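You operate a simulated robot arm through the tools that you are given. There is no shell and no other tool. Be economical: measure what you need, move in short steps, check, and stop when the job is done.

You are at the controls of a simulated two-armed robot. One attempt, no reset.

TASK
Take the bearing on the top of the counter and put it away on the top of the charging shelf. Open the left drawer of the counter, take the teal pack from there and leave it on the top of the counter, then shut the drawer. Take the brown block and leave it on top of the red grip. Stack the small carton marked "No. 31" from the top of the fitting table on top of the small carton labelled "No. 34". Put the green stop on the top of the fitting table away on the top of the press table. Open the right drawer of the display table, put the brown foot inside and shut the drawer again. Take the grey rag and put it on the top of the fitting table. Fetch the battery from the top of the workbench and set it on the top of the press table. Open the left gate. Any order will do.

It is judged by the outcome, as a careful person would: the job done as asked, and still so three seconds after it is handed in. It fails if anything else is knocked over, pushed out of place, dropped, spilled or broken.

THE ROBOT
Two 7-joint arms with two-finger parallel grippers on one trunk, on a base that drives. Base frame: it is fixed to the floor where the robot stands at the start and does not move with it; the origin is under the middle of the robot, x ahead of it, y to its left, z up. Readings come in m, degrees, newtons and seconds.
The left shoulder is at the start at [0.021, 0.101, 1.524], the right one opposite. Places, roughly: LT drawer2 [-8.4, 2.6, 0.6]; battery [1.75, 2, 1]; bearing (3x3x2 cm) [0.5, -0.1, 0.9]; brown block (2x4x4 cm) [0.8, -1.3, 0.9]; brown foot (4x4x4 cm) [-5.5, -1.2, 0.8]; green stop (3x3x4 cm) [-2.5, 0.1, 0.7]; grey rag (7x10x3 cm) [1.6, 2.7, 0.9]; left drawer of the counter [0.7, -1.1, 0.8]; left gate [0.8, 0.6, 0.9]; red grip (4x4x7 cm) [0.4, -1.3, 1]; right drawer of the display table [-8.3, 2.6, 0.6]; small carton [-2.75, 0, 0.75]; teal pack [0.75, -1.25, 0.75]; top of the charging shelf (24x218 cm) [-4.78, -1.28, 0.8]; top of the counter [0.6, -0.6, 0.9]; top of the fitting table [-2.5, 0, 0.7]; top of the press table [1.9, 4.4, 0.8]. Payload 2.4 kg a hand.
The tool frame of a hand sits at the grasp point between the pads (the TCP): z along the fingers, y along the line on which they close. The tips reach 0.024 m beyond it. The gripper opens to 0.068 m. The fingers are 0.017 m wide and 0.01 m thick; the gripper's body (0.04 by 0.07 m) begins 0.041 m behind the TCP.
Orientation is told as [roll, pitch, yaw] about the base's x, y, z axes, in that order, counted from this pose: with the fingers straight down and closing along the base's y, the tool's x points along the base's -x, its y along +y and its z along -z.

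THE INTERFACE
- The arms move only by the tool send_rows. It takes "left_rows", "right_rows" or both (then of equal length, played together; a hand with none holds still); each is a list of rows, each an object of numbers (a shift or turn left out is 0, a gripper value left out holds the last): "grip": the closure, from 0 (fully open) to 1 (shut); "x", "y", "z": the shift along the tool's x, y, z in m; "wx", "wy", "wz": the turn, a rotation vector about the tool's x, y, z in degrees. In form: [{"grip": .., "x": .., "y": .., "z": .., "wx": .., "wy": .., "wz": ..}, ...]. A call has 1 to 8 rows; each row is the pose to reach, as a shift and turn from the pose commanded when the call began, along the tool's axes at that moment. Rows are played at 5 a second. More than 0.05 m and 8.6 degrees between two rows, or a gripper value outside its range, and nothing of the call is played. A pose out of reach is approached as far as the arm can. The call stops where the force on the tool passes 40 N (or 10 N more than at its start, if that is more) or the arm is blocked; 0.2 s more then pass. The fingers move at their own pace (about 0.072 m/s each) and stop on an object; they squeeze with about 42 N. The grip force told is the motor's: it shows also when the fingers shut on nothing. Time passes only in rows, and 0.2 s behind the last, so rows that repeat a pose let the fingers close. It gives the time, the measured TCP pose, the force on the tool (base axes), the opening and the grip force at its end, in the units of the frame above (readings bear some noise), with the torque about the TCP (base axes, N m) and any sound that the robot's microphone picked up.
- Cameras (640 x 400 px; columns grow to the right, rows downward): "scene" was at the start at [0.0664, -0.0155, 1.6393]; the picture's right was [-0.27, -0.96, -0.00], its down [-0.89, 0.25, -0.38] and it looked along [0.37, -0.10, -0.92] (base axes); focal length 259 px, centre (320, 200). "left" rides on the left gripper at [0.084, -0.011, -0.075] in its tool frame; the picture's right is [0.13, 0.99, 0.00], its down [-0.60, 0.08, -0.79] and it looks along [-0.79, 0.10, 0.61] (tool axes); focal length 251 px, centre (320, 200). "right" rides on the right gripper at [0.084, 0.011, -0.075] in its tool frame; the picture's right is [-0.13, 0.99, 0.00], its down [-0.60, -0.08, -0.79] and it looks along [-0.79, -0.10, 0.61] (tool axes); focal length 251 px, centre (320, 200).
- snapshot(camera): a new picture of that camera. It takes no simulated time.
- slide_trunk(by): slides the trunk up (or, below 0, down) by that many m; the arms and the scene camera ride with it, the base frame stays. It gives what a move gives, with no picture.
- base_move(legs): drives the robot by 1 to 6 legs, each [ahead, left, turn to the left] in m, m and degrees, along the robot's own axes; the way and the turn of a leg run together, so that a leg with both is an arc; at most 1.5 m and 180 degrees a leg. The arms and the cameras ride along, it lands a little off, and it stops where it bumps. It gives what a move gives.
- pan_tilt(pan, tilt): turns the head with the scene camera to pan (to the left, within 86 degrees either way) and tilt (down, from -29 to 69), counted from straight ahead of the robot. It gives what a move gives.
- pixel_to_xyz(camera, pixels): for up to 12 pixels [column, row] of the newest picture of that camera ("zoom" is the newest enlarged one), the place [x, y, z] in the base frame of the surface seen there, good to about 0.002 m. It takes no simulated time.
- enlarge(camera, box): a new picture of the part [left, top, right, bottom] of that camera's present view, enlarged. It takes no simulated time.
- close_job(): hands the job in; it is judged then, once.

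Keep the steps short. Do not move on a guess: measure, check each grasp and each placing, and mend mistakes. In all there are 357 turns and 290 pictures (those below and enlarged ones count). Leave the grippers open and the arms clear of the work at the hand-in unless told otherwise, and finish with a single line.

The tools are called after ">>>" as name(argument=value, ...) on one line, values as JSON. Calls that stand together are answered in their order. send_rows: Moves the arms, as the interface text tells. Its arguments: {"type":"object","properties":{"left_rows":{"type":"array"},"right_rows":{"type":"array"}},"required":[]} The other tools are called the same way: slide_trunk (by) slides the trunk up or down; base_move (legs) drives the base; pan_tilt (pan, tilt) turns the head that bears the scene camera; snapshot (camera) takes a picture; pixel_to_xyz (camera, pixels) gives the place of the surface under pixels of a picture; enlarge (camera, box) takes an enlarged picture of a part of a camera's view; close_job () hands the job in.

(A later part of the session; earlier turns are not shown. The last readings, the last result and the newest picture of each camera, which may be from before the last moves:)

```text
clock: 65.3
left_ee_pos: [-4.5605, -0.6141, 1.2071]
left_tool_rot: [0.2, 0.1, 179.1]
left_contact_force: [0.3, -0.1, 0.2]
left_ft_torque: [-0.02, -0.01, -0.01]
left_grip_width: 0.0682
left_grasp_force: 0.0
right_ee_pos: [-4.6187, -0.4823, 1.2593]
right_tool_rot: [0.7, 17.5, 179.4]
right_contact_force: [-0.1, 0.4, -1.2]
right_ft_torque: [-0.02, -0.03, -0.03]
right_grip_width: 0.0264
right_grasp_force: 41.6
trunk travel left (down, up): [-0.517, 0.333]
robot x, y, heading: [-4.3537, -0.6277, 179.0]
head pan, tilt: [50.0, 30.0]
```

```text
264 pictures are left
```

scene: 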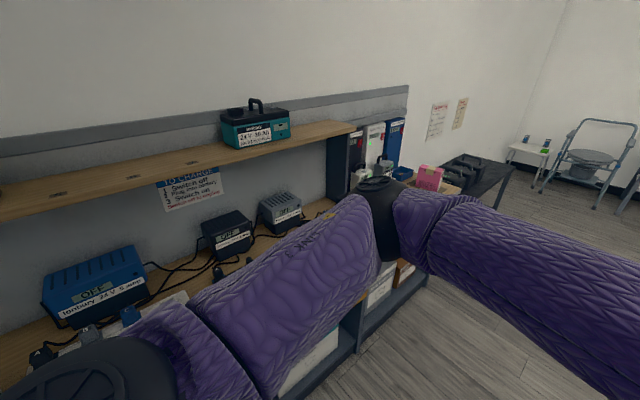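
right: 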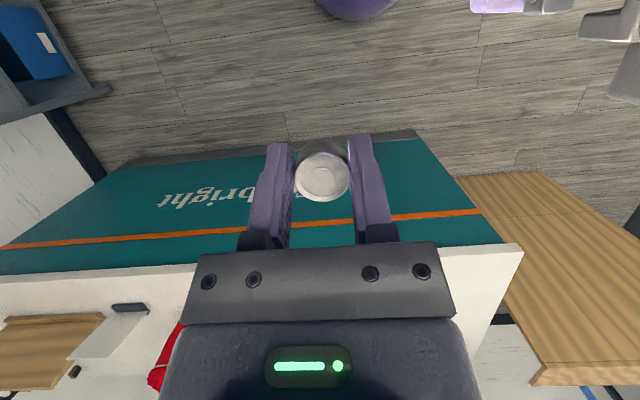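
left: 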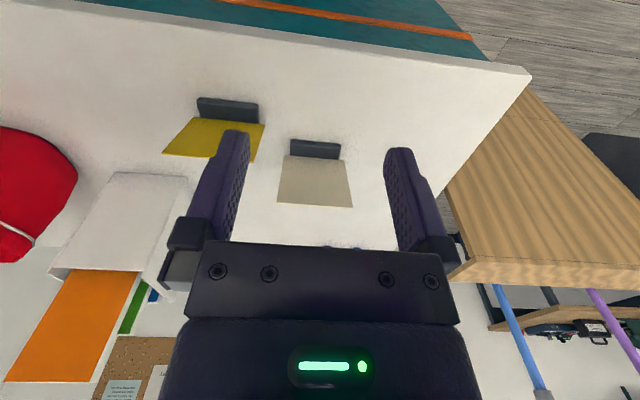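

I turn left 90° to face the shelf and look down at it.

>>> base_move(legs=[[0, 0, 90]])

>>> pan_tilt(pan=-30, tilt=35)

>>> snapshot(camera="scene")

>>> pan_tilt(pan=30, tilt=35)

>>> snapshot(camera="scene")

```text
clock: 69.5
left_ee_pos: [-4.3657, -0.8388, 1.207]
left_tool_rot: [0.1, 0.0, -90.6]
left_contact_force: [-0.3, -0.5, 0.9]
left_ft_torque: [0.0, 0.0, 0.01]
left_grip_width: 0.068
left_grasp_force: 0.1
right_ee_pos: [-4.4975, -0.8978, 1.2606]
right_tool_rot: [0.7, 17.6, -90.3]
right_contact_force: [0.5, -0.5, -0.7]
right_ft_torque: [0.02, -0.04, 0.03]
right_grip_width: 0.0265
right_grasp_force: 41.6
trunk travel left (down, up): [-0.517, 0.333]
robot x, y, heading: [-4.3538, -0.6293, -91.0]
head pan, tilt: [50.0, 30.0]
```

```text
clock: 71.1
left_ee_pos: [-4.3672, -0.8375, 1.2074]
left_tool_rot: [0.2, 0.1, -90.6]
left_contact_force: [0.8, -0.5, 0.8]
left_ft_torque: [-0.01, -0.01, 0.0]
left_grip_width: 0.068
left_grasp_force: 0.1
right_ee_pos: [-4.4977, -0.8981, 1.2587]
right_tool_rot: [0.7, 17.5, -90.4]
right_contact_force: [-0.1, -1.1, -1.7]
right_ft_torque: [0.02, 0.03, 0.01]
right_grip_width: 0.0265
right_grasp_force: 41.8
trunk travel left (down, up): [-0.517, 0.333]
robot x, y, heading: [-4.3536, -0.6279, -90.7]
head pan, tilt: [-30.0, 35.0]
```

```text
263 pictures are left
```

scene: 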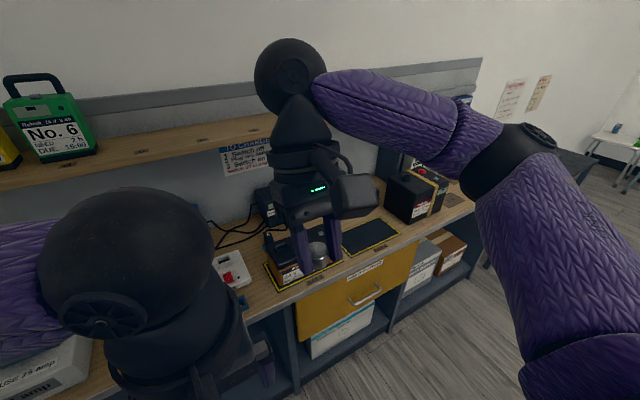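

```text
clock: 72.4
left_ee_pos: [-4.3668, -0.8388, 1.2063]
left_tool_rot: [0.1, 0.0, -90.7]
left_contact_force: [0.3, 0.4, 0.3]
left_ft_torque: [0.0, 0.01, -0.01]
left_grip_width: 0.0679
left_grasp_force: 0.1
right_ee_pos: [-4.4973, -0.8989, 1.2593]
right_tool_rot: [0.7, 17.5, -90.3]
right_contact_force: [-0.3, 0.2, -0.8]
right_ft_torque: [0.01, -0.03, 0.0]
right_grip_width: 0.0266
right_grasp_force: 41.5
trunk travel left (down, up): [-0.517, 0.333]
robot x, y, heading: [-4.354, -0.63, -90.6]
head pan, tilt: [30.0, 35.0]
```

```text
262 pictures are left
```

scene: 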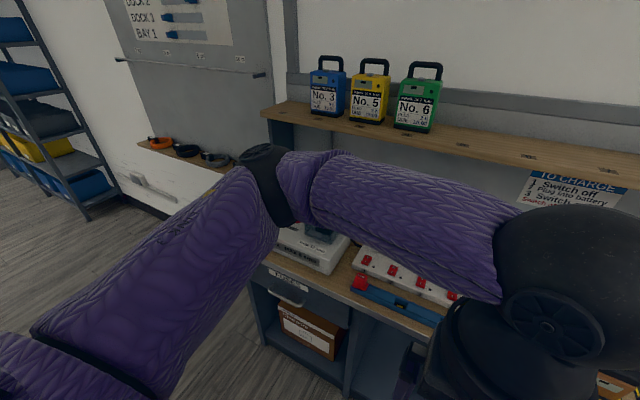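

Chargers crowd here. I drive 0.65 m to my right (west) to see the shelf's freer part.

>>> base_move(legs=[[0, -0.7, 0]])

>>> pan_tilt(pan=0, tilt=45)

>>> snapshot(camera="scene")

>>> pan_tilt(pan=-45, tilt=45)

>>> snapshot(camera="scene")

```text
clock: 76.2
left_ee_pos: [-5.0607, -0.8294, 1.2057]
left_tool_rot: [0.2, 0.0, -90.9]
left_contact_force: [0.3, 0.4, 0.4]
left_ft_torque: [0.0, -0.01, 0.0]
left_grip_width: 0.068
left_grasp_force: 0.0
right_ee_pos: [-5.1916, -0.8886, 1.2591]
right_tool_rot: [0.6, 17.6, -90.6]
right_contact_force: [-1.0, -0.2, -0.8]
right_ft_torque: [0.04, -0.01, 0.02]
right_grip_width: 0.0266
right_grasp_force: 41.3
trunk travel left (down, up): [-0.517, 0.333]
robot x, y, heading: [-5.0472, -0.6164, -91.2]
head pan, tilt: [30.0, 35.0]
```

```text
clock: 77.1
left_ee_pos: [-5.0608, -0.8292, 1.2073]
left_tool_rot: [0.2, 0.0, -91.0]
left_contact_force: [0.9, 0.3, -0.1]
left_ft_torque: [-0.02, -0.02, 0.02]
left_grip_width: 0.0682
left_grasp_force: 0.1
right_ee_pos: [-5.191, -0.8888, 1.2596]
right_tool_rot: [0.8, 17.5, -90.6]
right_contact_force: [-0.2, -0.5, -0.3]
right_ft_torque: [0.01, -0.02, 0.04]
right_grip_width: 0.0264
right_grasp_force: 42.0
trunk travel left (down, up): [-0.517, 0.333]
robot x, y, heading: [-5.0448, -0.6182, -90.8]
head pan, tilt: [0.0, 45.0]
```

```text
261 pictures are left
```

scene: 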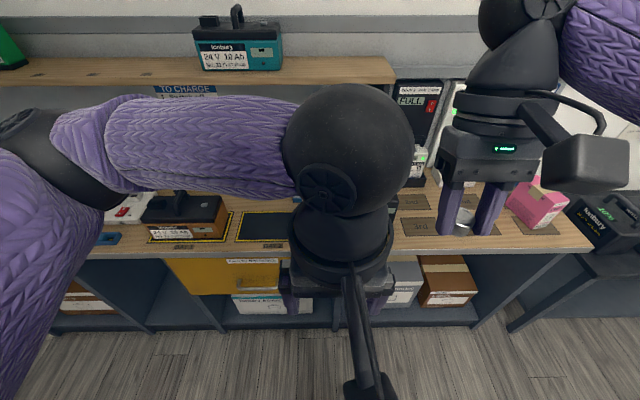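

```text
clock: 78.2
left_ee_pos: [-5.0597, -0.8297, 1.2067]
left_tool_rot: [0.1, 0.0, -91.0]
left_contact_force: [0.1, -0.1, -0.1]
left_ft_torque: [0.0, 0.01, -0.03]
left_grip_width: 0.0679
left_grasp_force: 0.0
right_ee_pos: [-5.1921, -0.8889, 1.2585]
right_tool_rot: [0.6, 17.5, -90.8]
right_contact_force: [0.0, 0.9, -0.3]
right_ft_torque: [0.0, -0.01, -0.02]
right_grip_width: 0.0266
right_grasp_force: 41.8
trunk travel left (down, up): [-0.517, 0.333]
robot x, y, heading: [-5.0457, -0.6215, -91.1]
head pan, tilt: [-45.0, 45.0]
```

```text
260 pictures are left
```

scene: 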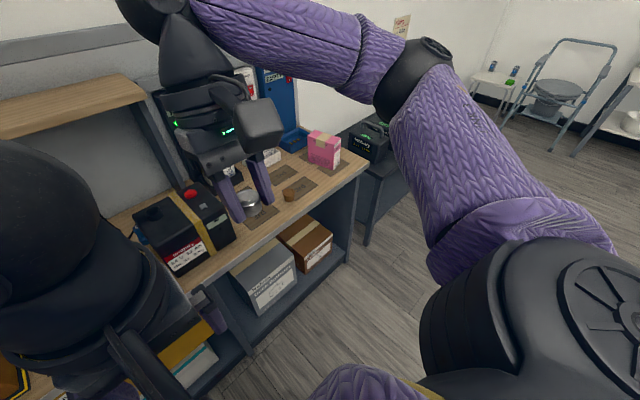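

The brown foot shows at (296,188) with free pads by it. I measure.

>>> enlarge(camera="scene", box=[180, 120, 380, 245])

>>> pixel_to_xyz(camera="zoom", pixels=[[375, 215], [345, 225], [400, 210], [370, 240], [300, 230], [290, 310], [420, 250], [330, 290], [470, 160], [570, 130], [350, 170], [250, 310]])

```text
3.20 times, centred on (280, 182) of scene
```

zoom: 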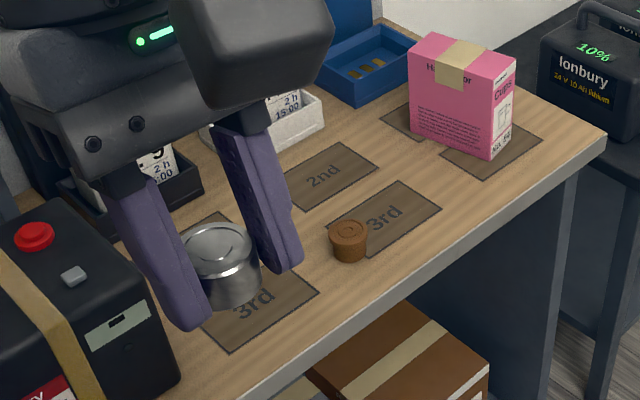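

```text
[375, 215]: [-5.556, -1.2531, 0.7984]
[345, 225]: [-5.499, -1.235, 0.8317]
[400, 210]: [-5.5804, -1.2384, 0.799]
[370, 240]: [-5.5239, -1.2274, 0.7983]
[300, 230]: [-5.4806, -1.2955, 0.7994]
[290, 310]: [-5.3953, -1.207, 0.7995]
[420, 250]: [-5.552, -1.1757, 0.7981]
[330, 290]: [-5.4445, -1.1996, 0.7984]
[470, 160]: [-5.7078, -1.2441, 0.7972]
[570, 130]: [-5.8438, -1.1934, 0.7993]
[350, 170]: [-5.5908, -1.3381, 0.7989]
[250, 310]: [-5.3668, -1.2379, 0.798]
```

The foot is at ≈(−5.50, −1.232), surface z 0.7985. I'll put the bearing at (−5.39, −1.215). First pull the left hand back and up, then drive into place.

>>> send_rows(left_rows=[{"x": 0.03, "y": 0.03, "z": -0.02}, {"x": 0.06, "y": 0.06, "z": -0.04}, {"x": 0.08, "y": 0.1, "z": -0.06}])

>>> base_move(legs=[[0, -0.27, 1], [0.22, 0, 0]])

>>> pan_tilt(pan=-20, tilt=60)

>>> snapshot(camera="scene")

```text
clock: 78.8
left_ee_pos: [-5.0233, -0.8014, 1.2319]
left_tool_rot: [-0.2, -1.4, -88.3]
left_contact_force: [11.5, -29.5, 9.5]
left_ft_torque: [3.41, 1.05, -1.16]
left_grip_width: 0.0679
left_grasp_force: 0.1
right_ee_pos: [-5.1919, -0.8887, 1.2585]
right_tool_rot: [0.7, 17.6, -90.6]
right_contact_force: [0.4, -0.1, 0.2]
right_ft_torque: [0.0, -0.03, -0.03]
right_grip_width: 0.0267
right_grasp_force: 41.4
trunk travel left (down, up): [-0.517, 0.333]
robot x, y, heading: [-5.0452, -0.6184, -91.0]
head pan, tilt: [-45.0, 45.0]
stopped in row 2 (left hand): the force on the tool passed its limit at 184 N (the readings are from after the stop); the commanded pose is now the measured one
```

```text
clock: 79.8
left_ee_pos: [-5.0695, -0.8013, 1.232]
left_tool_rot: [-0.2, -1.5, -88.0]
left_contact_force: [1.9, -8.0, -0.1]
left_ft_torque: [0.53, 0.13, -0.13]
left_grip_width: 0.0681
left_grasp_force: 0.0
right_ee_pos: [-5.2374, -0.8887, 1.2595]
right_tool_rot: [0.7, 17.5, -90.6]
right_contact_force: [-0.8, 0.5, -0.9]
right_ft_torque: [-0.03, -0.02, 0.01]
right_grip_width: 0.0265
right_grasp_force: 41.3
trunk travel left (down, up): [-0.517, 0.333]
robot x, y, heading: [-5.0864, -0.6188, -91.0]
head pan, tilt: [-45.0, 45.0]
stopped in leg 1: the force on the tool passed its limit at 44 N (the readings are from after the stop); the commanded pose is now the measured one
```

```text
clock: 80.7
left_ee_pos: [-5.0672, -0.8017, 1.2314]
left_tool_rot: [-0.3, -1.5, -87.9]
left_contact_force: [0.2, -12.1, -0.2]
left_ft_torque: [0.82, 0.02, 0.08]
left_grip_width: 0.0679
left_grasp_force: 0.1
right_ee_pos: [-5.2352, -0.8874, 1.2592]
right_tool_rot: [0.7, 17.5, -90.5]
right_contact_force: [-0.1, -0.7, -0.3]
right_ft_torque: [-0.03, -0.01, 0.01]
right_grip_width: 0.0266
right_grasp_force: 41.4
trunk travel left (down, up): [-0.517, 0.333]
robot x, y, heading: [-5.0861, -0.6221, -90.9]
head pan, tilt: [-20.0, 60.0]
```

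```text
258 pictures are left
```

scene: 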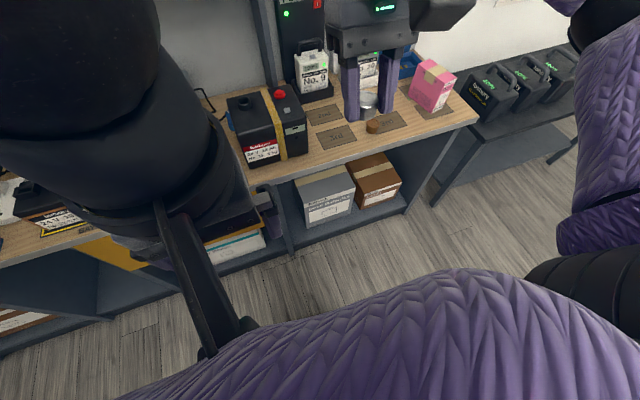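

The left camera mount touches the robot's own chest. I move the left hand forward and up instead.

>>> send_rows(left_rows=[{"x": -0.04, "y": 0.02, "z": -0.01}, {"x": -0.05, "y": 0.05, "z": -0.04}, {"x": -0.05, "y": 0.09, "z": -0.07}, {"x": -0.05, "y": 0.13, "z": -0.1}])

>>> base_move(legs=[[0, -0.24, 0.8], [0.1, 0, 0]])

>>> snapshot(camera="scene")

```text
clock: 81.7
left_ee_pos: [-4.934, -0.8433, 1.3324]
left_tool_rot: [-0.3, -1.5, -88.0]
left_contact_force: [0.4, -0.6, -0.6]
left_ft_torque: [-0.04, -0.01, 0.0]
left_grip_width: 0.0678
left_grasp_force: 0.1
right_ee_pos: [-5.2349, -0.8868, 1.2598]
right_tool_rot: [0.6, 17.5, -90.5]
right_contact_force: [-0.3, -0.2, -0.9]
right_ft_torque: [0.02, 0.02, 0.02]
right_grip_width: 0.0264
right_grasp_force: 41.1
trunk travel left (down, up): [-0.517, 0.333]
robot x, y, heading: [-5.0908, -0.6224, -90.8]
head pan, tilt: [-20.0, 60.0]
```

```text
clock: 84.2
left_ee_pos: [-5.1732, -0.9416, 1.3316]
left_tool_rot: [-0.3, -1.5, -87.3]
left_contact_force: [0.1, 0.3, -0.4]
left_ft_torque: [0.03, 0.0, 0.02]
left_grip_width: 0.0681
left_grasp_force: 0.0
right_ee_pos: [-5.4717, -0.9901, 1.2595]
right_tool_rot: [0.8, 17.6, -89.8]
right_contact_force: [-0.8, -1.1, -0.3]
right_ft_torque: [0.03, -0.01, -0.01]
right_grip_width: 0.0264
right_grasp_force: 41.4
trunk travel left (down, up): [-0.517, 0.333]
robot x, y, heading: [-5.3277, -0.7192, -90.0]
head pan, tilt: [-20.0, 60.0]
```

```text
257 pictures are left
```

scene: 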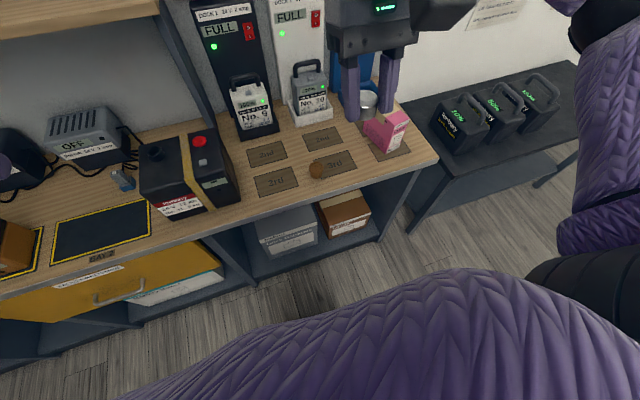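

>>> pixel_to_xyz(camera="scene", pixels=[[275, 182], [317, 170], [300, 155], [240, 195], [360, 150], [225, 165], [330, 195], [430, 165], [390, 130], [365, 130], [290, 165], [295, 195]])

```text
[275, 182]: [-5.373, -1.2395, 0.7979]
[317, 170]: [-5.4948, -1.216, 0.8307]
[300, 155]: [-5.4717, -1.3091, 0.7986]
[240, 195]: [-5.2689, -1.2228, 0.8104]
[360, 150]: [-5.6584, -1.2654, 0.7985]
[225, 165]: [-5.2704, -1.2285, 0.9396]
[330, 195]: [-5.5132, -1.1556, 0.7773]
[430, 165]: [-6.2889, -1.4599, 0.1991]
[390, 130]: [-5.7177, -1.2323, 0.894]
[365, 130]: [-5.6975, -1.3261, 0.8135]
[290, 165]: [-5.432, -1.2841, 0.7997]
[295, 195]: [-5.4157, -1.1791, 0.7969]
```

I drive 0.13 m closer, then lower the trunk 0.21 m.

>>> base_move(legs=[[0.13, 0, 0]])

>>> slide_trunk(by=-0.21)

>>> send_rows(right_rows=[{"y": 0.04}, {"x": -0.03, "y": 0.07, "z": -0.01}])

```text
clock: 85.5
left_ee_pos: [-5.1713, -1.0727, 1.3316]
left_tool_rot: [-0.3, -1.5, -87.1]
left_contact_force: [0.2, 0.3, 0.4]
left_ft_torque: [0.02, -0.01, 0.0]
left_grip_width: 0.0678
left_grasp_force: 0.0
right_ee_pos: [-5.4724, -1.1216, 1.2592]
right_tool_rot: [0.7, 17.7, -89.7]
right_contact_force: [-0.6, -1.0, -0.6]
right_ft_torque: [0.01, 0.01, -0.01]
right_grip_width: 0.0265
right_grasp_force: 41.3
trunk travel left (down, up): [-0.517, 0.333]
robot x, y, heading: [-5.324, -0.8434, -89.9]
head pan, tilt: [-20.0, 60.0]
```

```text
clock: 87.7
left_ee_pos: [-5.1705, -1.0703, 1.121]
left_tool_rot: [-0.3, -1.5, -87.1]
left_contact_force: [0.5, 0.2, -1.1]
left_ft_torque: [0.0, -0.02, -0.02]
left_grip_width: 0.0683
left_grasp_force: 0.0
right_ee_pos: [-5.4707, -1.1192, 1.049]
right_tool_rot: [0.8, 17.5, -89.6]
right_contact_force: [-0.3, -0.1, -0.5]
right_ft_torque: [0.04, -0.03, 0.0]
right_grip_width: 0.0264
right_grasp_force: 41.8
trunk travel left (down, up): [-0.307, 0.543]
robot x, y, heading: [-5.3243, -0.8485, -90.0]
head pan, tilt: [-20.0, 60.0]
```

```text
clock: 88.3
left_ee_pos: [-5.1706, -1.0704, 1.1218]
left_tool_rot: [-0.3, -1.5, -87.1]
left_contact_force: [-0.2, -0.7, -0.9]
left_ft_torque: [0.0, 0.02, 0.02]
left_grip_width: 0.0679
left_grasp_force: 0.1
right_ee_pos: [-5.3999, -1.151, 1.05]
right_tool_rot: [0.6, 17.5, -89.6]
right_contact_force: [-0.4, -0.1, -0.7]
right_ft_torque: [0.02, -0.01, -0.03]
right_grip_width: 0.0267
right_grasp_force: 41.6
trunk travel left (down, up): [-0.307, 0.543]
robot x, y, heading: [-5.3283, -0.8449, -89.5]
head pan, tilt: [-20.0, 60.0]
```

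>>> send_rows(right_rows=[{"x": -0.035, "y": 0.01, "z": 0.02}, {"x": -0.06, "y": 0.01, "z": 0.055}, {"x": -0.083, "y": 0.01, "z": 0.09}, {"x": -0.106, "y": 0.01, "z": 0.12}, {"x": -0.129, "y": 0.01, "z": 0.148}])

>>> snapshot(camera="right")

>>> snapshot(camera="scene")

```text
clock: 89.5
left_ee_pos: [-5.1704, -1.0718, 1.1226]
left_tool_rot: [-0.2, -1.5, -87.1]
left_contact_force: [0.7, -0.3, -0.3]
left_ft_torque: [-0.02, 0.0, -0.01]
left_grip_width: 0.0681
left_grasp_force: 0.0
right_ee_pos: [-5.3884, -1.2319, 0.8701]
right_tool_rot: [0.6, 17.5, -89.5]
right_contact_force: [0.5, -0.2, -0.6]
right_ft_torque: [-0.02, 0.0, 0.01]
right_grip_width: 0.0263
right_grasp_force: 41.7
trunk travel left (down, up): [-0.307, 0.543]
robot x, y, heading: [-5.3303, -0.8502, -89.8]
head pan, tilt: [-20.0, 60.0]
```

```text
256 pictures are left
```

right: 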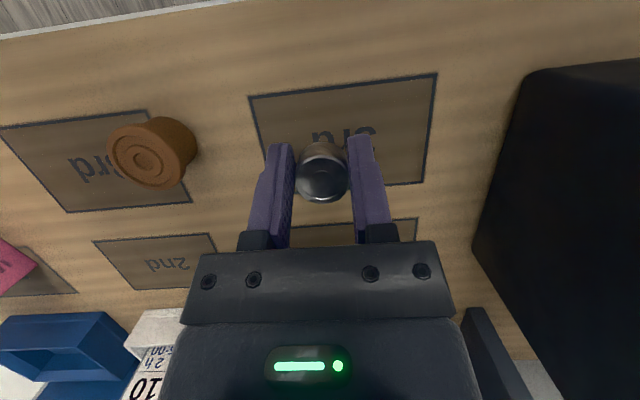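

```text
255 pictures are left
```

scene: 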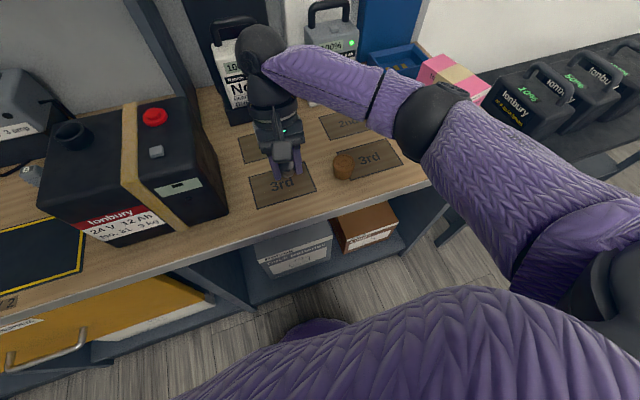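

Lower 4.1 cm and open.

>>> send_rows(right_rows=[{"x": -0.006, "z": 0.02}, {"x": -0.0122, "z": 0.0388}, {"x": -0.0122, "z": 0.0388}, {"x": -0.0122, "z": 0.0388, "grip": 0}, {"x": -0.0122, "z": 0.0388, "grip": 0}, {"x": -0.0122, "z": 0.0388, "grip": 0}])

>>> send_rows(right_rows=[{"x": 0.014, "z": -0.045}, {"x": 0.028, "z": -0.09}])

>>> snapshot(camera="right")

```text
clock: 90.9
left_ee_pos: [-5.1703, -1.0714, 1.1225]
left_tool_rot: [-0.3, -1.5, -87.1]
left_contact_force: [-0.6, -0.7, -0.3]
left_ft_torque: [0.0, 0.0, 0.0]
left_grip_width: 0.0678
left_grasp_force: 0.0
right_ee_pos: [-5.3871, -1.2306, 0.8298]
right_tool_rot: [0.7, 17.6, -89.6]
right_contact_force: [0.3, -0.7, 0.8]
right_ft_torque: [0.01, -0.02, 0.0]
right_grip_width: 0.0678
right_grasp_force: 0.2
trunk travel left (down, up): [-0.307, 0.543]
robot x, y, heading: [-5.3301, -0.8467, -90.1]
head pan, tilt: [-20.0, 60.0]
```

```text
clock: 91.5
left_ee_pos: [-5.1703, -1.0707, 1.122]
left_tool_rot: [-0.3, -1.6, -87.1]
left_contact_force: [0.5, -0.5, 0.1]
left_ft_torque: [-0.01, 0.02, -0.03]
left_grip_width: 0.068
left_grasp_force: 0.0
right_ee_pos: [-5.3887, -1.2306, 0.9252]
right_tool_rot: [0.6, 17.6, -89.6]
right_contact_force: [0.1, -0.3, -0.6]
right_ft_torque: [0.01, 0.0, 0.0]
right_grip_width: 0.0679
right_grasp_force: 0.0
trunk travel left (down, up): [-0.307, 0.543]
robot x, y, heading: [-5.3254, -0.8471, -89.8]
head pan, tilt: [-20.0, 60.0]
```

```text
254 pictures are left
```

right: 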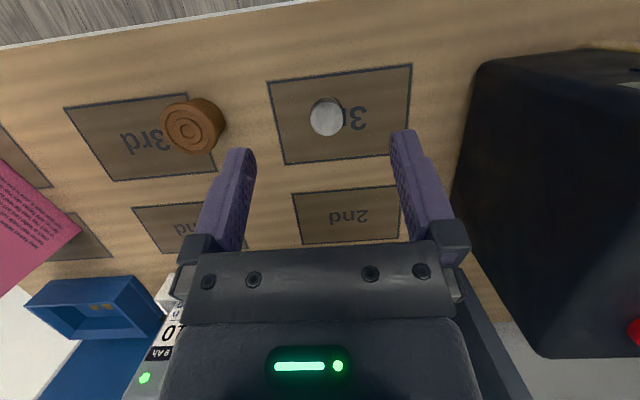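

The bearing stands on the shelf. Now I measure the brown foot at (192,125).

>>> pixel_to_xyz(camera="right", pixels=[[190, 130], [166, 130], [216, 130], [190, 108], [190, 152], [203, 103], [326, 112]])

```text
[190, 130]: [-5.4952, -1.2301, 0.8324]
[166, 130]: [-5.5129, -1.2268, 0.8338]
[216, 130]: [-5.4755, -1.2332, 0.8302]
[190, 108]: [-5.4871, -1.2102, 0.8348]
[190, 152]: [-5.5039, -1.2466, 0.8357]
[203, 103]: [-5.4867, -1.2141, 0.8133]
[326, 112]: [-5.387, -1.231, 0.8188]
```

Foot centre ≈(−5.495, −1.229). Move over it, lower to z 0.828, close.

>>> send_rows(right_rows=[{"y": -0.05}, {"y": -0.1}, {"y": -0.1065, "x": -0.01, "z": 0.03}, {"y": -0.1065, "x": -0.02, "z": 0.064}, {"y": -0.1065, "x": -0.029, "z": 0.0925}, {"y": -0.1065, "x": -0.029, "z": 0.0925, "grip": 1}, {"y": -0.1065, "x": -0.029, "z": 0.0925, "grip": 1}, {"y": -0.1065, "x": -0.029, "z": 0.0925, "grip": 1}])

>>> snapshot(camera="right")

```text
clock: 93.3
left_ee_pos: [-5.1721, -1.0707, 1.1218]
left_tool_rot: [-0.2, -1.5, -87.1]
left_contact_force: [0.3, 0.0, -0.3]
left_ft_torque: [0.01, 0.0, 0.02]
left_grip_width: 0.068
left_grasp_force: 0.1
right_ee_pos: [-5.4947, -1.2297, 0.8252]
right_tool_rot: [0.7, 17.5, -89.7]
right_contact_force: [-1.8, -1.0, 3.2]
right_ft_torque: [-0.01, 0.1, -0.03]
right_grip_width: 0.0347
right_grasp_force: 42.1
trunk travel left (down, up): [-0.307, 0.543]
robot x, y, heading: [-5.3274, -0.846, -89.8]
head pan, tilt: [-20.0, 60.0]
```

```text
253 pictures are left
```

right: 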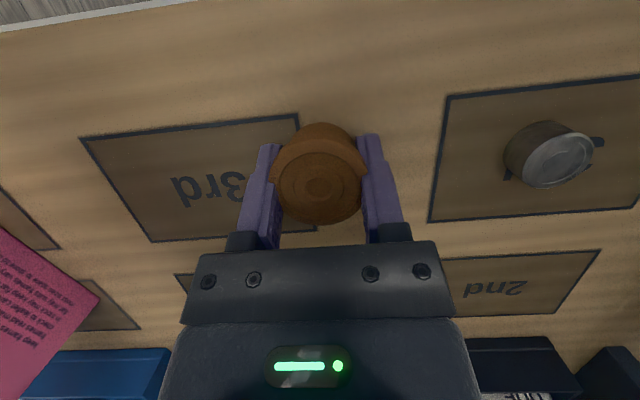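

Held (34.7 mm). Lift, bring back, raise the trunk and back away.

>>> send_rows(right_rows=[{"x": 0.014, "z": -0.045}, {"x": 0.028, "z": -0.09}, {"x": 0.042, "z": -0.135}, {"x": 0.07, "z": -0.17}, {"x": 0.105, "z": -0.19}, {"x": 0.14, "z": -0.19}])

>>> slide_trunk(by=0.2)

>>> base_move(legs=[[-0.4, 0, 0], [0, 0, -120]])

>>> pan_tilt(pan=15, tilt=15)

>>> snapshot(camera="scene")

>>> pan_tilt(pan=-45, tilt=15)

>>> snapshot(camera="scene")

```text
clock: 94.7
left_ee_pos: [-5.1703, -1.0712, 1.122]
left_tool_rot: [-0.2, -1.6, -87.2]
left_contact_force: [-0.3, 0.3, -0.1]
left_ft_torque: [0.03, -0.01, 0.01]
left_grip_width: 0.0678
left_grasp_force: 0.1
right_ee_pos: [-5.4981, -1.1532, 1.0501]
right_tool_rot: [0.6, 17.6, -89.7]
right_contact_force: [0.7, -0.5, -0.6]
right_ft_torque: [0.02, 0.0, 0.01]
right_grip_width: 0.0347
right_grasp_force: 42.3
trunk travel left (down, up): [-0.307, 0.543]
robot x, y, heading: [-5.3299, -0.8474, -89.8]
head pan, tilt: [-20.0, 60.0]
```

```text
clock: 96.9
left_ee_pos: [-5.1715, -1.071, 1.3214]
left_tool_rot: [-0.3, -1.5, -87.1]
left_contact_force: [-0.1, -0.5, -0.7]
left_ft_torque: [-0.02, 0.01, -0.05]
left_grip_width: 0.0679
left_grasp_force: 0.1
right_ee_pos: [-5.4976, -1.1543, 1.2495]
right_tool_rot: [0.7, 17.6, -89.6]
right_contact_force: [-0.3, 0.0, -1.8]
right_ft_torque: [0.01, 0.05, 0.02]
right_grip_width: 0.0346
right_grasp_force: 41.9
trunk travel left (down, up): [-0.507, 0.343]
robot x, y, heading: [-5.3286, -0.8463, -89.9]
head pan, tilt: [-20.0, 60.0]
```

```text
clock: 104.4
left_ee_pos: [-5.5984, -0.473, 1.3215]
left_tool_rot: [-0.4, -1.5, 152.6]
left_contact_force: [0.2, -0.4, -0.5]
left_ft_torque: [-0.01, 0.03, 0.03]
left_grip_width: 0.068
left_grasp_force: 0.1
right_ee_pos: [-5.5049, -0.1497, 1.2497]
right_tool_rot: [0.7, 17.6, 150.1]
right_contact_force: [-0.2, -0.5, -0.8]
right_ft_torque: [-0.01, -0.02, 0.01]
right_grip_width: 0.0344
right_grasp_force: 42.2
trunk travel left (down, up): [-0.507, 0.343]
robot x, y, heading: [-5.3285, -0.4501, 149.8]
head pan, tilt: [-20.0, 60.0]
```

```text
clock: 105.5
left_ee_pos: [-5.5979, -0.4735, 1.3211]
left_tool_rot: [-0.3, -1.4, 152.7]
left_contact_force: [-1.2, -0.3, -0.3]
left_ft_torque: [-0.02, 0.0, 0.0]
left_grip_width: 0.0683
left_grasp_force: 0.0
right_ee_pos: [-5.5065, -0.15, 1.2505]
right_tool_rot: [0.7, 17.5, 150.1]
right_contact_force: [0.5, 0.0, -0.5]
right_ft_torque: [0.01, 0.0, 0.0]
right_grip_width: 0.0347
right_grasp_force: 42.2
trunk travel left (down, up): [-0.507, 0.343]
robot x, y, heading: [-5.3304, -0.45, 149.8]
head pan, tilt: [15.0, 15.0]
```

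```text
252 pictures are left
```

scene: 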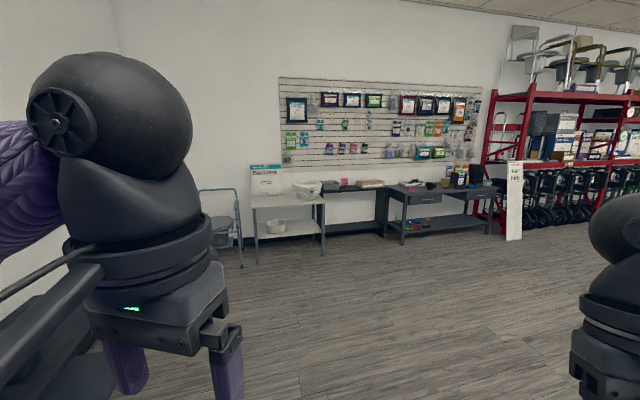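

```text
clock: 106.8
left_ee_pos: [-5.5986, -0.474, 1.3218]
left_tool_rot: [-0.3, -1.5, 152.6]
left_contact_force: [-0.1, 0.5, 0.1]
left_ft_torque: [0.01, 0.03, 0.03]
left_grip_width: 0.0682
left_grasp_force: 0.2
right_ee_pos: [-5.5062, -0.15, 1.2495]
right_tool_rot: [0.7, 17.5, 150.1]
right_contact_force: [-0.1, 0.4, -0.1]
right_ft_torque: [-0.01, 0.01, 0.0]
right_grip_width: 0.0346
right_grasp_force: 42.1
trunk travel left (down, up): [-0.507, 0.343]
robot x, y, heading: [-5.3268, -0.4496, 149.8]
head pan, tilt: [-45.0, 15.0]
```

```text
251 pictures are left
```

scene: 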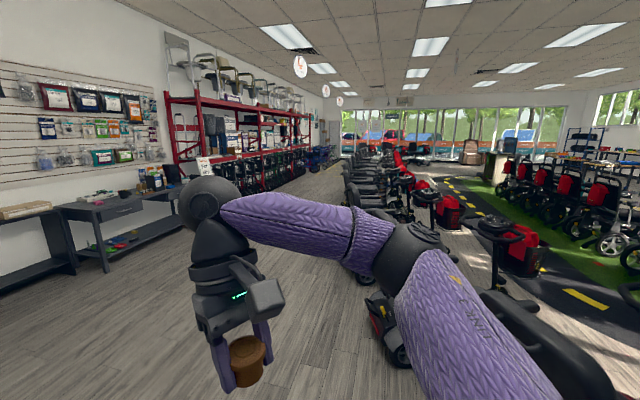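

>>> enlarge(camera="scene", box=[0, 160, 200, 285])

>>> pixel_to_xyz(camera="zoom", pixels=[[200, 170], [440, 135], [300, 165], [350, 170], [410, 150], [320, 340], [180, 260], [550, 110], [520, 160], [460, 170]])

```text
3.20 times, centred on (100, 222) of scene
```

zoom: 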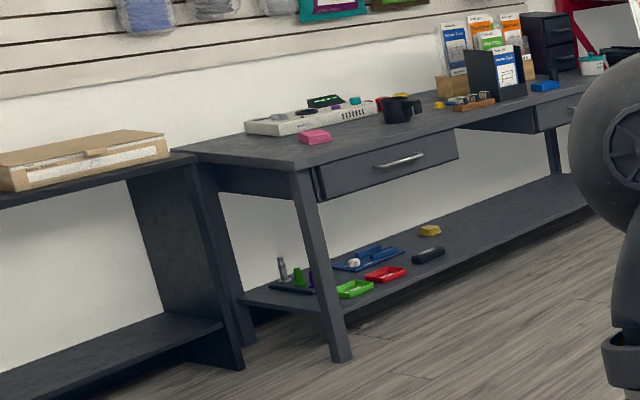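

```text
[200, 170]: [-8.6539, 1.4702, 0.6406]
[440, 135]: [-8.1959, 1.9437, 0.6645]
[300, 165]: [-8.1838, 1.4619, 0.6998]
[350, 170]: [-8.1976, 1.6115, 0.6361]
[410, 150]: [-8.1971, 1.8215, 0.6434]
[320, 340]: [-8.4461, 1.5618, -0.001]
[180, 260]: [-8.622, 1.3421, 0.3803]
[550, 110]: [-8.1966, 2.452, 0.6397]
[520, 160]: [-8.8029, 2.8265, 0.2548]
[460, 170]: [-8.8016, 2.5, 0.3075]
```

The right drawer faces +x at y≈2.4–2.9, x −8.197. The floor between is free; I drive there.

>>> base_move(legs=[[1.0, -0.36, 0], [1.0, -0.36, 0], [1.0, -0.36, 0], [0, 0, 30]])

>>> pan_tilt(pan=-35, tilt=35)

>>> snapshot(camera="scene")

```text
clock: 123.9
left_ee_pos: [-7.5945, 1.8518, 1.3221]
left_tool_rot: [-0.4, -1.5, -177.7]
left_contact_force: [0.5, -0.4, -1.1]
left_ft_torque: [0.0, -0.01, -0.04]
left_grip_width: 0.068
left_grasp_force: 0.0
right_ee_pos: [-7.6751, 2.1792, 1.2495]
right_tool_rot: [0.8, 17.5, 179.8]
right_contact_force: [-0.1, -0.1, -1.0]
right_ft_torque: [-0.01, 0.0, 0.01]
right_grip_width: 0.0349
right_grasp_force: 42.1
trunk travel left (down, up): [-0.507, 0.343]
robot x, y, heading: [-7.3694, 2.0062, 179.4]
head pan, tilt: [-45.0, 15.0]
```

```text
clock: 124.7
left_ee_pos: [-7.594, 1.8519, 1.3218]
left_tool_rot: [-0.3, -1.5, -177.7]
left_contact_force: [-0.9, 0.5, -0.6]
left_ft_torque: [0.02, 0.02, 0.05]
left_grip_width: 0.0678
left_grasp_force: 0.2
right_ee_pos: [-7.6731, 2.1793, 1.2496]
right_tool_rot: [0.7, 17.5, 179.7]
right_contact_force: [0.1, 0.1, -0.6]
right_ft_torque: [0.02, -0.02, 0.0]
right_grip_width: 0.0348
right_grasp_force: 42.4
trunk travel left (down, up): [-0.507, 0.343]
robot x, y, heading: [-7.3698, 2.0055, 179.4]
head pan, tilt: [-35.0, 35.0]
```

```text
249 pictures are left
```

scene: 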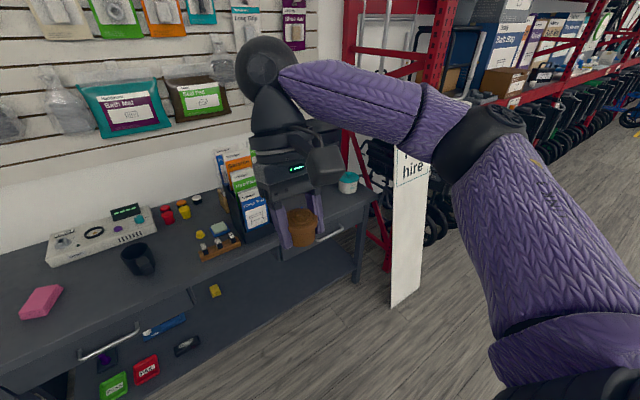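

>>> pixel_to_xyz(camera="scene", pixels=[[330, 233], [341, 226], [316, 241], [405, 280], [425, 230], [350, 210], [385, 190], [270, 275], [360, 270], [100, 345], [195, 300]])

```text
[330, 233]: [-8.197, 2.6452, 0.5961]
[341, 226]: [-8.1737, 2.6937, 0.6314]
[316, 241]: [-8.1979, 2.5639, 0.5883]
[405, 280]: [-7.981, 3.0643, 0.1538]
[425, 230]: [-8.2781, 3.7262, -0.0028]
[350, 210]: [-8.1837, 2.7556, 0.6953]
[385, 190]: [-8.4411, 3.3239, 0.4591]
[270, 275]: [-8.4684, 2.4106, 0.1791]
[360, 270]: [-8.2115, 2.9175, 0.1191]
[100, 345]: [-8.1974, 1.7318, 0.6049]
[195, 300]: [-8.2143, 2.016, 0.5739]
```

The handle bar is at x≈−8.17, y 2.56–2.70, z≈0.63. I'll grip it with the left hand with the fingers pointing forward. First I rehearse that pose here in free space: pitch the left hand forward.

>>> send_rows(left_rows=[{"wy": -8.5, "x": -0.02}, {"wy": -17, "x": -0.04}, {"wy": -25.5, "x": -0.06}, {"wy": -34, "x": -0.08}, {"wy": -42.5, "x": -0.1}, {"wy": -51, "x": -0.12}, {"wy": -59.5, "x": -0.14}, {"wy": -68, "x": -0.16}])

>>> enlarge(camera="scene", box=[290, 170, 390, 232])

```text
clock: 126.5
left_ee_pos: [-7.7538, 1.8449, 1.327]
left_tool_rot: [-0.8, -69.5, -177.1]
left_contact_force: [-0.8, 0.7, 0.6]
left_ft_torque: [0.01, -0.07, -0.02]
left_grip_width: 0.068
left_grasp_force: 0.1
right_ee_pos: [-7.6727, 2.1791, 1.2503]
right_tool_rot: [0.6, 17.6, 179.7]
right_contact_force: [-0.3, -0.1, -0.5]
right_ft_torque: [0.0, 0.03, -0.02]
right_grip_width: 0.0347
right_grasp_force: 42.2
trunk travel left (down, up): [-0.507, 0.343]
robot x, y, heading: [-7.3668, 2.0043, 179.4]
head pan, tilt: [-35.0, 35.0]
```

```text
6.40 times, centred on (340, 201) of scene
```

zoom: 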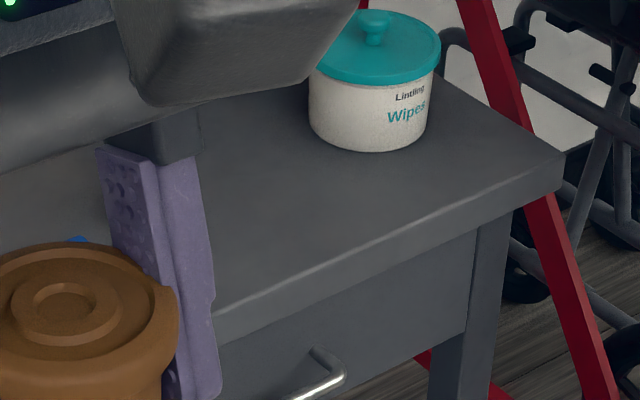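

Pitch works. Now roll about the finger axis so the fingers close vertically.

>>> send_rows(left_rows=[{"wz": -8.5}, {"wz": -17}, {"wz": -25.5}, {"wz": -34}, {"wz": -42.5}, {"wz": -51}, {"wz": -59.5}, {"wz": -68}])

>>> snapshot(camera="left")

```text
clock: 128.3
left_ee_pos: [-7.7524, 1.8453, 1.3269]
left_tool_rot: [-68.1, -20.1, -95.6]
left_contact_force: [0.8, -0.1, -0.3]
left_ft_torque: [-0.03, 0.01, -0.01]
left_grip_width: 0.0682
left_grasp_force: 0.2
right_ee_pos: [-7.6731, 2.1796, 1.2497]
right_tool_rot: [0.7, 17.6, 179.8]
right_contact_force: [-0.5, -0.7, -0.5]
right_ft_torque: [0.01, 0.03, 0.01]
right_grip_width: 0.0348
right_grasp_force: 41.9
trunk travel left (down, up): [-0.507, 0.343]
robot x, y, heading: [-7.3649, 2.006, 179.4]
head pan, tilt: [-35.0, 35.0]
```

```text
247 pictures are left
```

left: 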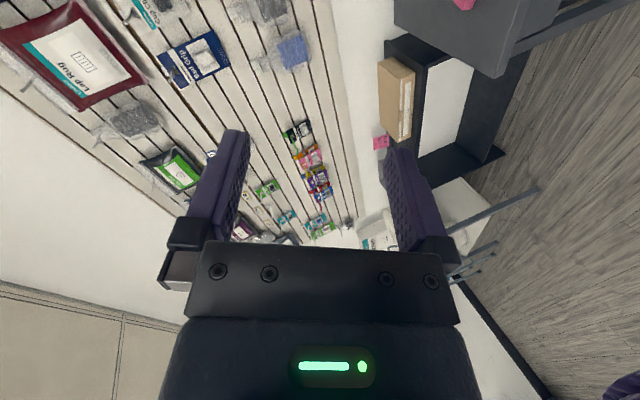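

>>> send_rows(left_rows=[{"wz": -8}, {"wz": -16}, {"wz": -22}])

>>> send_rows(left_rows=[{"wx": 7}, {"wx": 14}, {"wx": 20}])

```text
clock: 129.1
left_ee_pos: [-7.7532, 1.8448, 1.3259]
left_tool_rot: [-69.5, 0.3, -87.5]
left_contact_force: [-0.1, -1.0, -0.5]
left_ft_torque: [-0.01, 0.02, -0.02]
left_grip_width: 0.0681
left_grasp_force: 0.0
right_ee_pos: [-7.673, 2.1794, 1.25]
right_tool_rot: [0.7, 17.5, 179.8]
right_contact_force: [0.8, 0.3, -0.5]
right_ft_torque: [0.0, -0.02, 0.03]
right_grip_width: 0.0344
right_grasp_force: 42.3
trunk travel left (down, up): [-0.507, 0.343]
robot x, y, heading: [-7.3666, 2.0045, 179.4]
head pan, tilt: [-35.0, 35.0]
```

```text
clock: 129.9
left_ee_pos: [-7.7554, 1.8468, 1.3267]
left_tool_rot: [-89.6, 0.3, -87.7]
left_contact_force: [-0.8, 0.4, 0.9]
left_ft_torque: [-0.03, -0.01, 0.01]
left_grip_width: 0.0681
left_grasp_force: 0.0
right_ee_pos: [-7.6734, 2.1802, 1.2492]
right_tool_rot: [0.7, 17.5, 179.9]
right_contact_force: [1.2, -0.3, 0.5]
right_ft_torque: [0.01, -0.02, -0.08]
right_grip_width: 0.0348
right_grasp_force: 41.8
trunk travel left (down, up): [-0.507, 0.343]
robot x, y, heading: [-7.3702, 2.008, 179.2]
head pan, tilt: [-35.0, 35.0]
```

The pose works (fingers forward, closing vertically). Now I shift 0.48 m to the right and lower the trunk.

>>> base_move(legs=[[0, -0.48, 0.8]])

>>> send_rows(right_rows=[{"x": 0.012, "z": -0.038}, {"x": 0.024, "z": -0.076}, {"x": 0.036, "z": -0.114}, {"x": 0.048, "z": -0.152}])

>>> slide_trunk(by=-0.42)

>>> pan_tilt(pan=-10, tilt=40)

>>> snapshot(camera="scene")

```text
clock: 132.8
left_ee_pos: [-7.7521, 2.3203, 1.3272]
left_tool_rot: [-89.6, 0.3, -87.0]
left_contact_force: [0.0, 0.1, 0.3]
left_ft_torque: [-0.02, 0.0, 0.0]
left_grip_width: 0.0681
left_grasp_force: 0.1
right_ee_pos: [-7.6744, 2.6548, 1.2495]
right_tool_rot: [0.7, 17.4, -179.4]
right_contact_force: [-0.5, -0.9, 0.2]
right_ft_torque: [-0.02, 0.01, 0.01]
right_grip_width: 0.0345
right_grasp_force: 42.1
trunk travel left (down, up): [-0.507, 0.343]
robot x, y, heading: [-7.3685, 2.4814, -179.6]
head pan, tilt: [-35.0, 35.0]
```

```text
clock: 133.8
left_ee_pos: [-7.7518, 2.3193, 1.3268]
left_tool_rot: [-89.5, 0.2, -86.9]
left_contact_force: [0.7, -0.5, 0.5]
left_ft_torque: [0.01, -0.02, 0.03]
left_grip_width: 0.068
left_grasp_force: 0.0
right_ee_pos: [-7.6696, 2.6552, 1.3913]
right_tool_rot: [0.7, 17.4, -179.4]
right_contact_force: [0.9, -0.6, 0.5]
right_ft_torque: [0.02, 0.02, 0.02]
right_grip_width: 0.0346
right_grasp_force: 42.2
right hand out of reach, approached as far as the arm can: row 4
trunk travel left (down, up): [-0.507, 0.343]
robot x, y, heading: [-7.3685, 2.4828, -179.4]
head pan, tilt: [-35.0, 35.0]
```

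```text
refused: -0.42 is not a number from -0.4 to 0.4
```

```text
clock: 134.7
left_ee_pos: [-7.7529, 2.3201, 1.3264]
left_tool_rot: [-89.5, 0.3, -86.9]
left_contact_force: [-0.3, 0.2, -0.2]
left_ft_torque: [0.0, 0.01, 0.01]
left_grip_width: 0.0681
left_grasp_force: 0.0
right_ee_pos: [-7.6696, 2.6536, 1.3916]
right_tool_rot: [0.7, 17.6, -179.4]
right_contact_force: [-0.3, 0.0, -0.6]
right_ft_torque: [-0.02, 0.03, 0.01]
right_grip_width: 0.0346
right_grasp_force: 41.9
trunk travel left (down, up): [-0.507, 0.343]
robot x, y, heading: [-7.3704, 2.4856, -179.6]
head pan, tilt: [-10.0, 40.0]
```

```text
246 pictures are left
```

scene: 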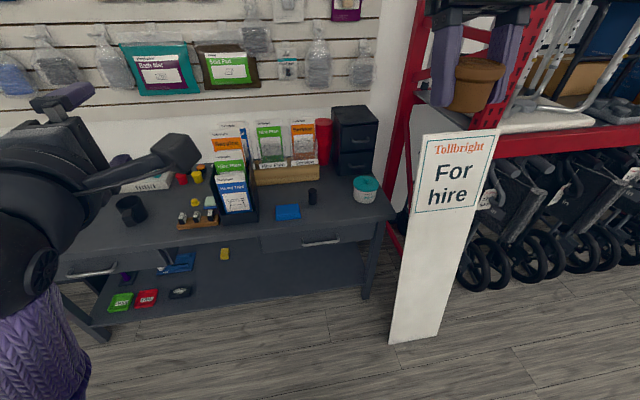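

>>> enlarge(camera="scene", box=[240, 200, 400, 300])

>>> pixel_to_xyz(camera="zoom", pixels=[[250, 180], [330, 163], [400, 150], [300, 172], [360, 160], [320, 130], [100, 170], [520, 110], [130, 200]])

>>> pixel_to_xyz(camera="scene", pixels=[[425, 140], [498, 132], [392, 340], [440, 330], [420, 240]])

```text
4.00 times, centred on (320, 250) of scene
```

zoom: 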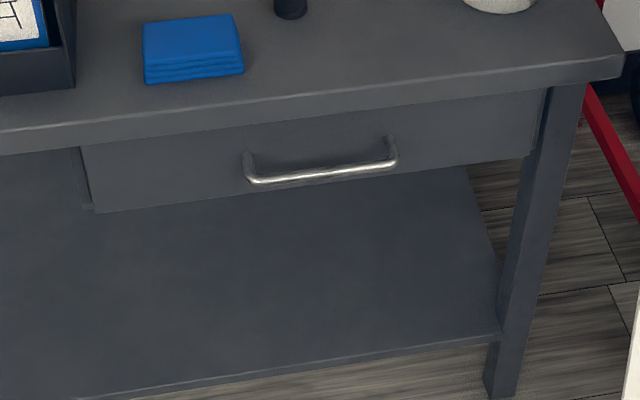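

```text
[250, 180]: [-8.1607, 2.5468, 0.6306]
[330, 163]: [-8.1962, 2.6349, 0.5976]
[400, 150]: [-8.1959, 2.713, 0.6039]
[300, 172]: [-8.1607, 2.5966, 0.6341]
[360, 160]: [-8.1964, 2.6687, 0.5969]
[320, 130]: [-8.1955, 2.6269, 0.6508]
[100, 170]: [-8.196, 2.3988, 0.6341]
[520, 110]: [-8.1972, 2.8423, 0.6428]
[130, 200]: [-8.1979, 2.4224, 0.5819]
```

```text
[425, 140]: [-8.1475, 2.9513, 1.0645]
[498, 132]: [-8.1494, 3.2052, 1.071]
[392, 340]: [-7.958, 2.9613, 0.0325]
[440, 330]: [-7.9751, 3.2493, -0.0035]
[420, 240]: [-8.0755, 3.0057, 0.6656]
```

Bar: x −8.161, z 0.632, y 2.55–2.71. Trunk down 0.4, then the left hand down and right to line up.

>>> slide_trunk(by=-0.4)

>>> send_rows(left_rows=[{"y": 0.035, "x": 0.03}, {"y": 0.07, "x": 0.06}, {"y": 0.105, "x": 0.09}, {"y": 0.14, "x": 0.12}, {"y": 0.175, "x": 0.15}, {"y": 0.21, "x": 0.18}, {"y": 0.245, "x": 0.21}, {"y": 0.28, "x": 0.24}])

>>> pan_tilt(pan=-10, tilt=35)

>>> snapshot(camera="scene")

```text
clock: 138.5
left_ee_pos: [-7.8091, 2.3199, 0.8374]
left_tool_rot: [-75.9, -0.4, -87.0]
left_contact_force: [0.6, -0.5, 0.8]
left_ft_torque: [-0.01, 0.03, 0.0]
left_grip_width: 0.0681
left_grasp_force: 0.0
right_ee_pos: [-7.7017, 2.6524, 0.9672]
right_tool_rot: [0.8, 23.1, -179.4]
right_contact_force: [0.2, 0.5, -1.3]
right_ft_torque: [-0.01, -0.01, -0.01]
right_grip_width: 0.035
right_grasp_force: 42.3
trunk travel left (down, up): [-0.107, 0.743]
robot x, y, heading: [-7.3686, 2.4874, -179.5]
head pan, tilt: [-10.0, 40.0]
```

```text
clock: 139.1
left_ee_pos: [-7.8161, 2.3678, 0.866]
left_tool_rot: [-92.6, -3.6, -85.4]
left_contact_force: [-0.3, -0.5, -0.1]
left_ft_torque: [0.01, 0.0, -0.04]
left_grip_width: 0.0678
left_grasp_force: 0.0
right_ee_pos: [-7.7022, 2.6519, 0.9661]
right_tool_rot: [0.6, 23.3, -179.4]
right_contact_force: [0.0, 0.2, -0.1]
right_ft_torque: [0.01, -0.01, -0.03]
right_grip_width: 0.0347
right_grasp_force: 41.7
trunk travel left (down, up): [-0.107, 0.743]
robot x, y, heading: [-7.3741, 2.4851, -179.7]
head pan, tilt: [-10.0, 40.0]
stopped in row 3 (left hand): the arm was blocked; the commanded pose is now the measured one
```

```text
clock: 139.8
left_ee_pos: [-7.8147, 2.3672, 0.8643]
left_tool_rot: [-92.5, -3.5, -85.5]
left_contact_force: [0.3, 0.7, 0.1]
left_ft_torque: [0.0, 0.03, 0.01]
left_grip_width: 0.0683
left_grasp_force: 0.1
right_ee_pos: [-7.7011, 2.6515, 0.9658]
right_tool_rot: [0.7, 23.2, -179.4]
right_contact_force: [0.0, -0.2, -0.9]
right_ft_torque: [-0.05, 0.02, 0.0]
right_grip_width: 0.0346
right_grasp_force: 41.9
trunk travel left (down, up): [-0.107, 0.743]
robot x, y, heading: [-7.3681, 2.487, -179.7]
head pan, tilt: [-10.0, 35.0]
```

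```text
244 pictures are left
```

scene: 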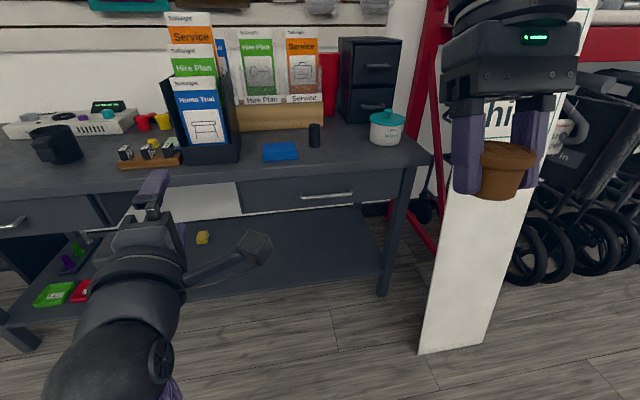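

The low trunk makes the elbows touch the body. I raise the trunk 0.15 m and check the pose.

>>> slide_trunk(by=0.15)

>>> send_rows(left_rows=[{"y": 0.03}, {"y": 0.07}, {"y": 0.11}, {"y": 0.15}])

>>> snapshot(camera="scene")

```text
clock: 141.6
left_ee_pos: [-7.8163, 2.3572, 1.0176]
left_tool_rot: [-93.2, -7.0, -84.4]
left_contact_force: [0.0, 0.2, -0.3]
left_ft_torque: [0.01, 0.02, 0.0]
left_grip_width: 0.068
left_grasp_force: 0.1
right_ee_pos: [-7.6982, 2.6534, 1.1173]
right_tool_rot: [0.7, 22.6, -179.4]
right_contact_force: [0.6, -0.8, -0.1]
right_ft_torque: [-0.03, 0.02, 0.01]
right_grip_width: 0.0345
right_grasp_force: 42.0
trunk travel left (down, up): [-0.257, 0.593]
robot x, y, heading: [-7.3662, 2.4827, -179.9]
head pan, tilt: [-10.0, 35.0]
```

```text
clock: 142.2
left_ee_pos: [-7.8312, 2.3517, 1.0223]
left_tool_rot: [-103.7, -7.0, -83.5]
left_contact_force: [0.0, 0.4, -1.1]
left_ft_torque: [0.0, -0.02, 0.02]
left_grip_width: 0.0682
left_grasp_force: 0.0
right_ee_pos: [-7.6976, 2.6532, 1.1185]
right_tool_rot: [0.7, 22.6, -179.4]
right_contact_force: [0.0, 0.3, -0.7]
right_ft_torque: [0.01, 0.01, -0.01]
right_grip_width: 0.0344
right_grasp_force: 41.5
trunk travel left (down, up): [-0.257, 0.593]
robot x, y, heading: [-7.3707, 2.4865, -179.6]
head pan, tilt: [-10.0, 35.0]
stopped in row 3 (left hand): the arm was blocked; the commanded pose is now the measured one
```

```text
243 pictures are left
```

scene: 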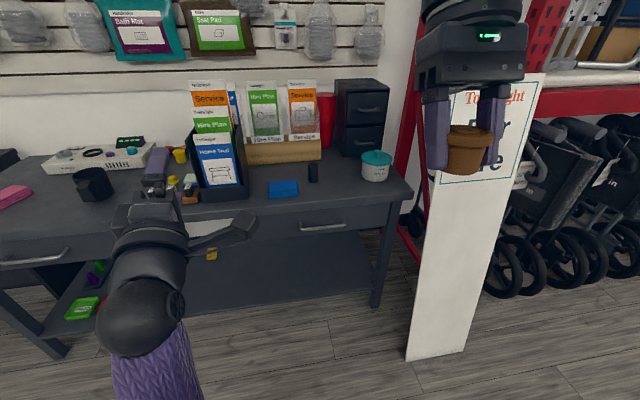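

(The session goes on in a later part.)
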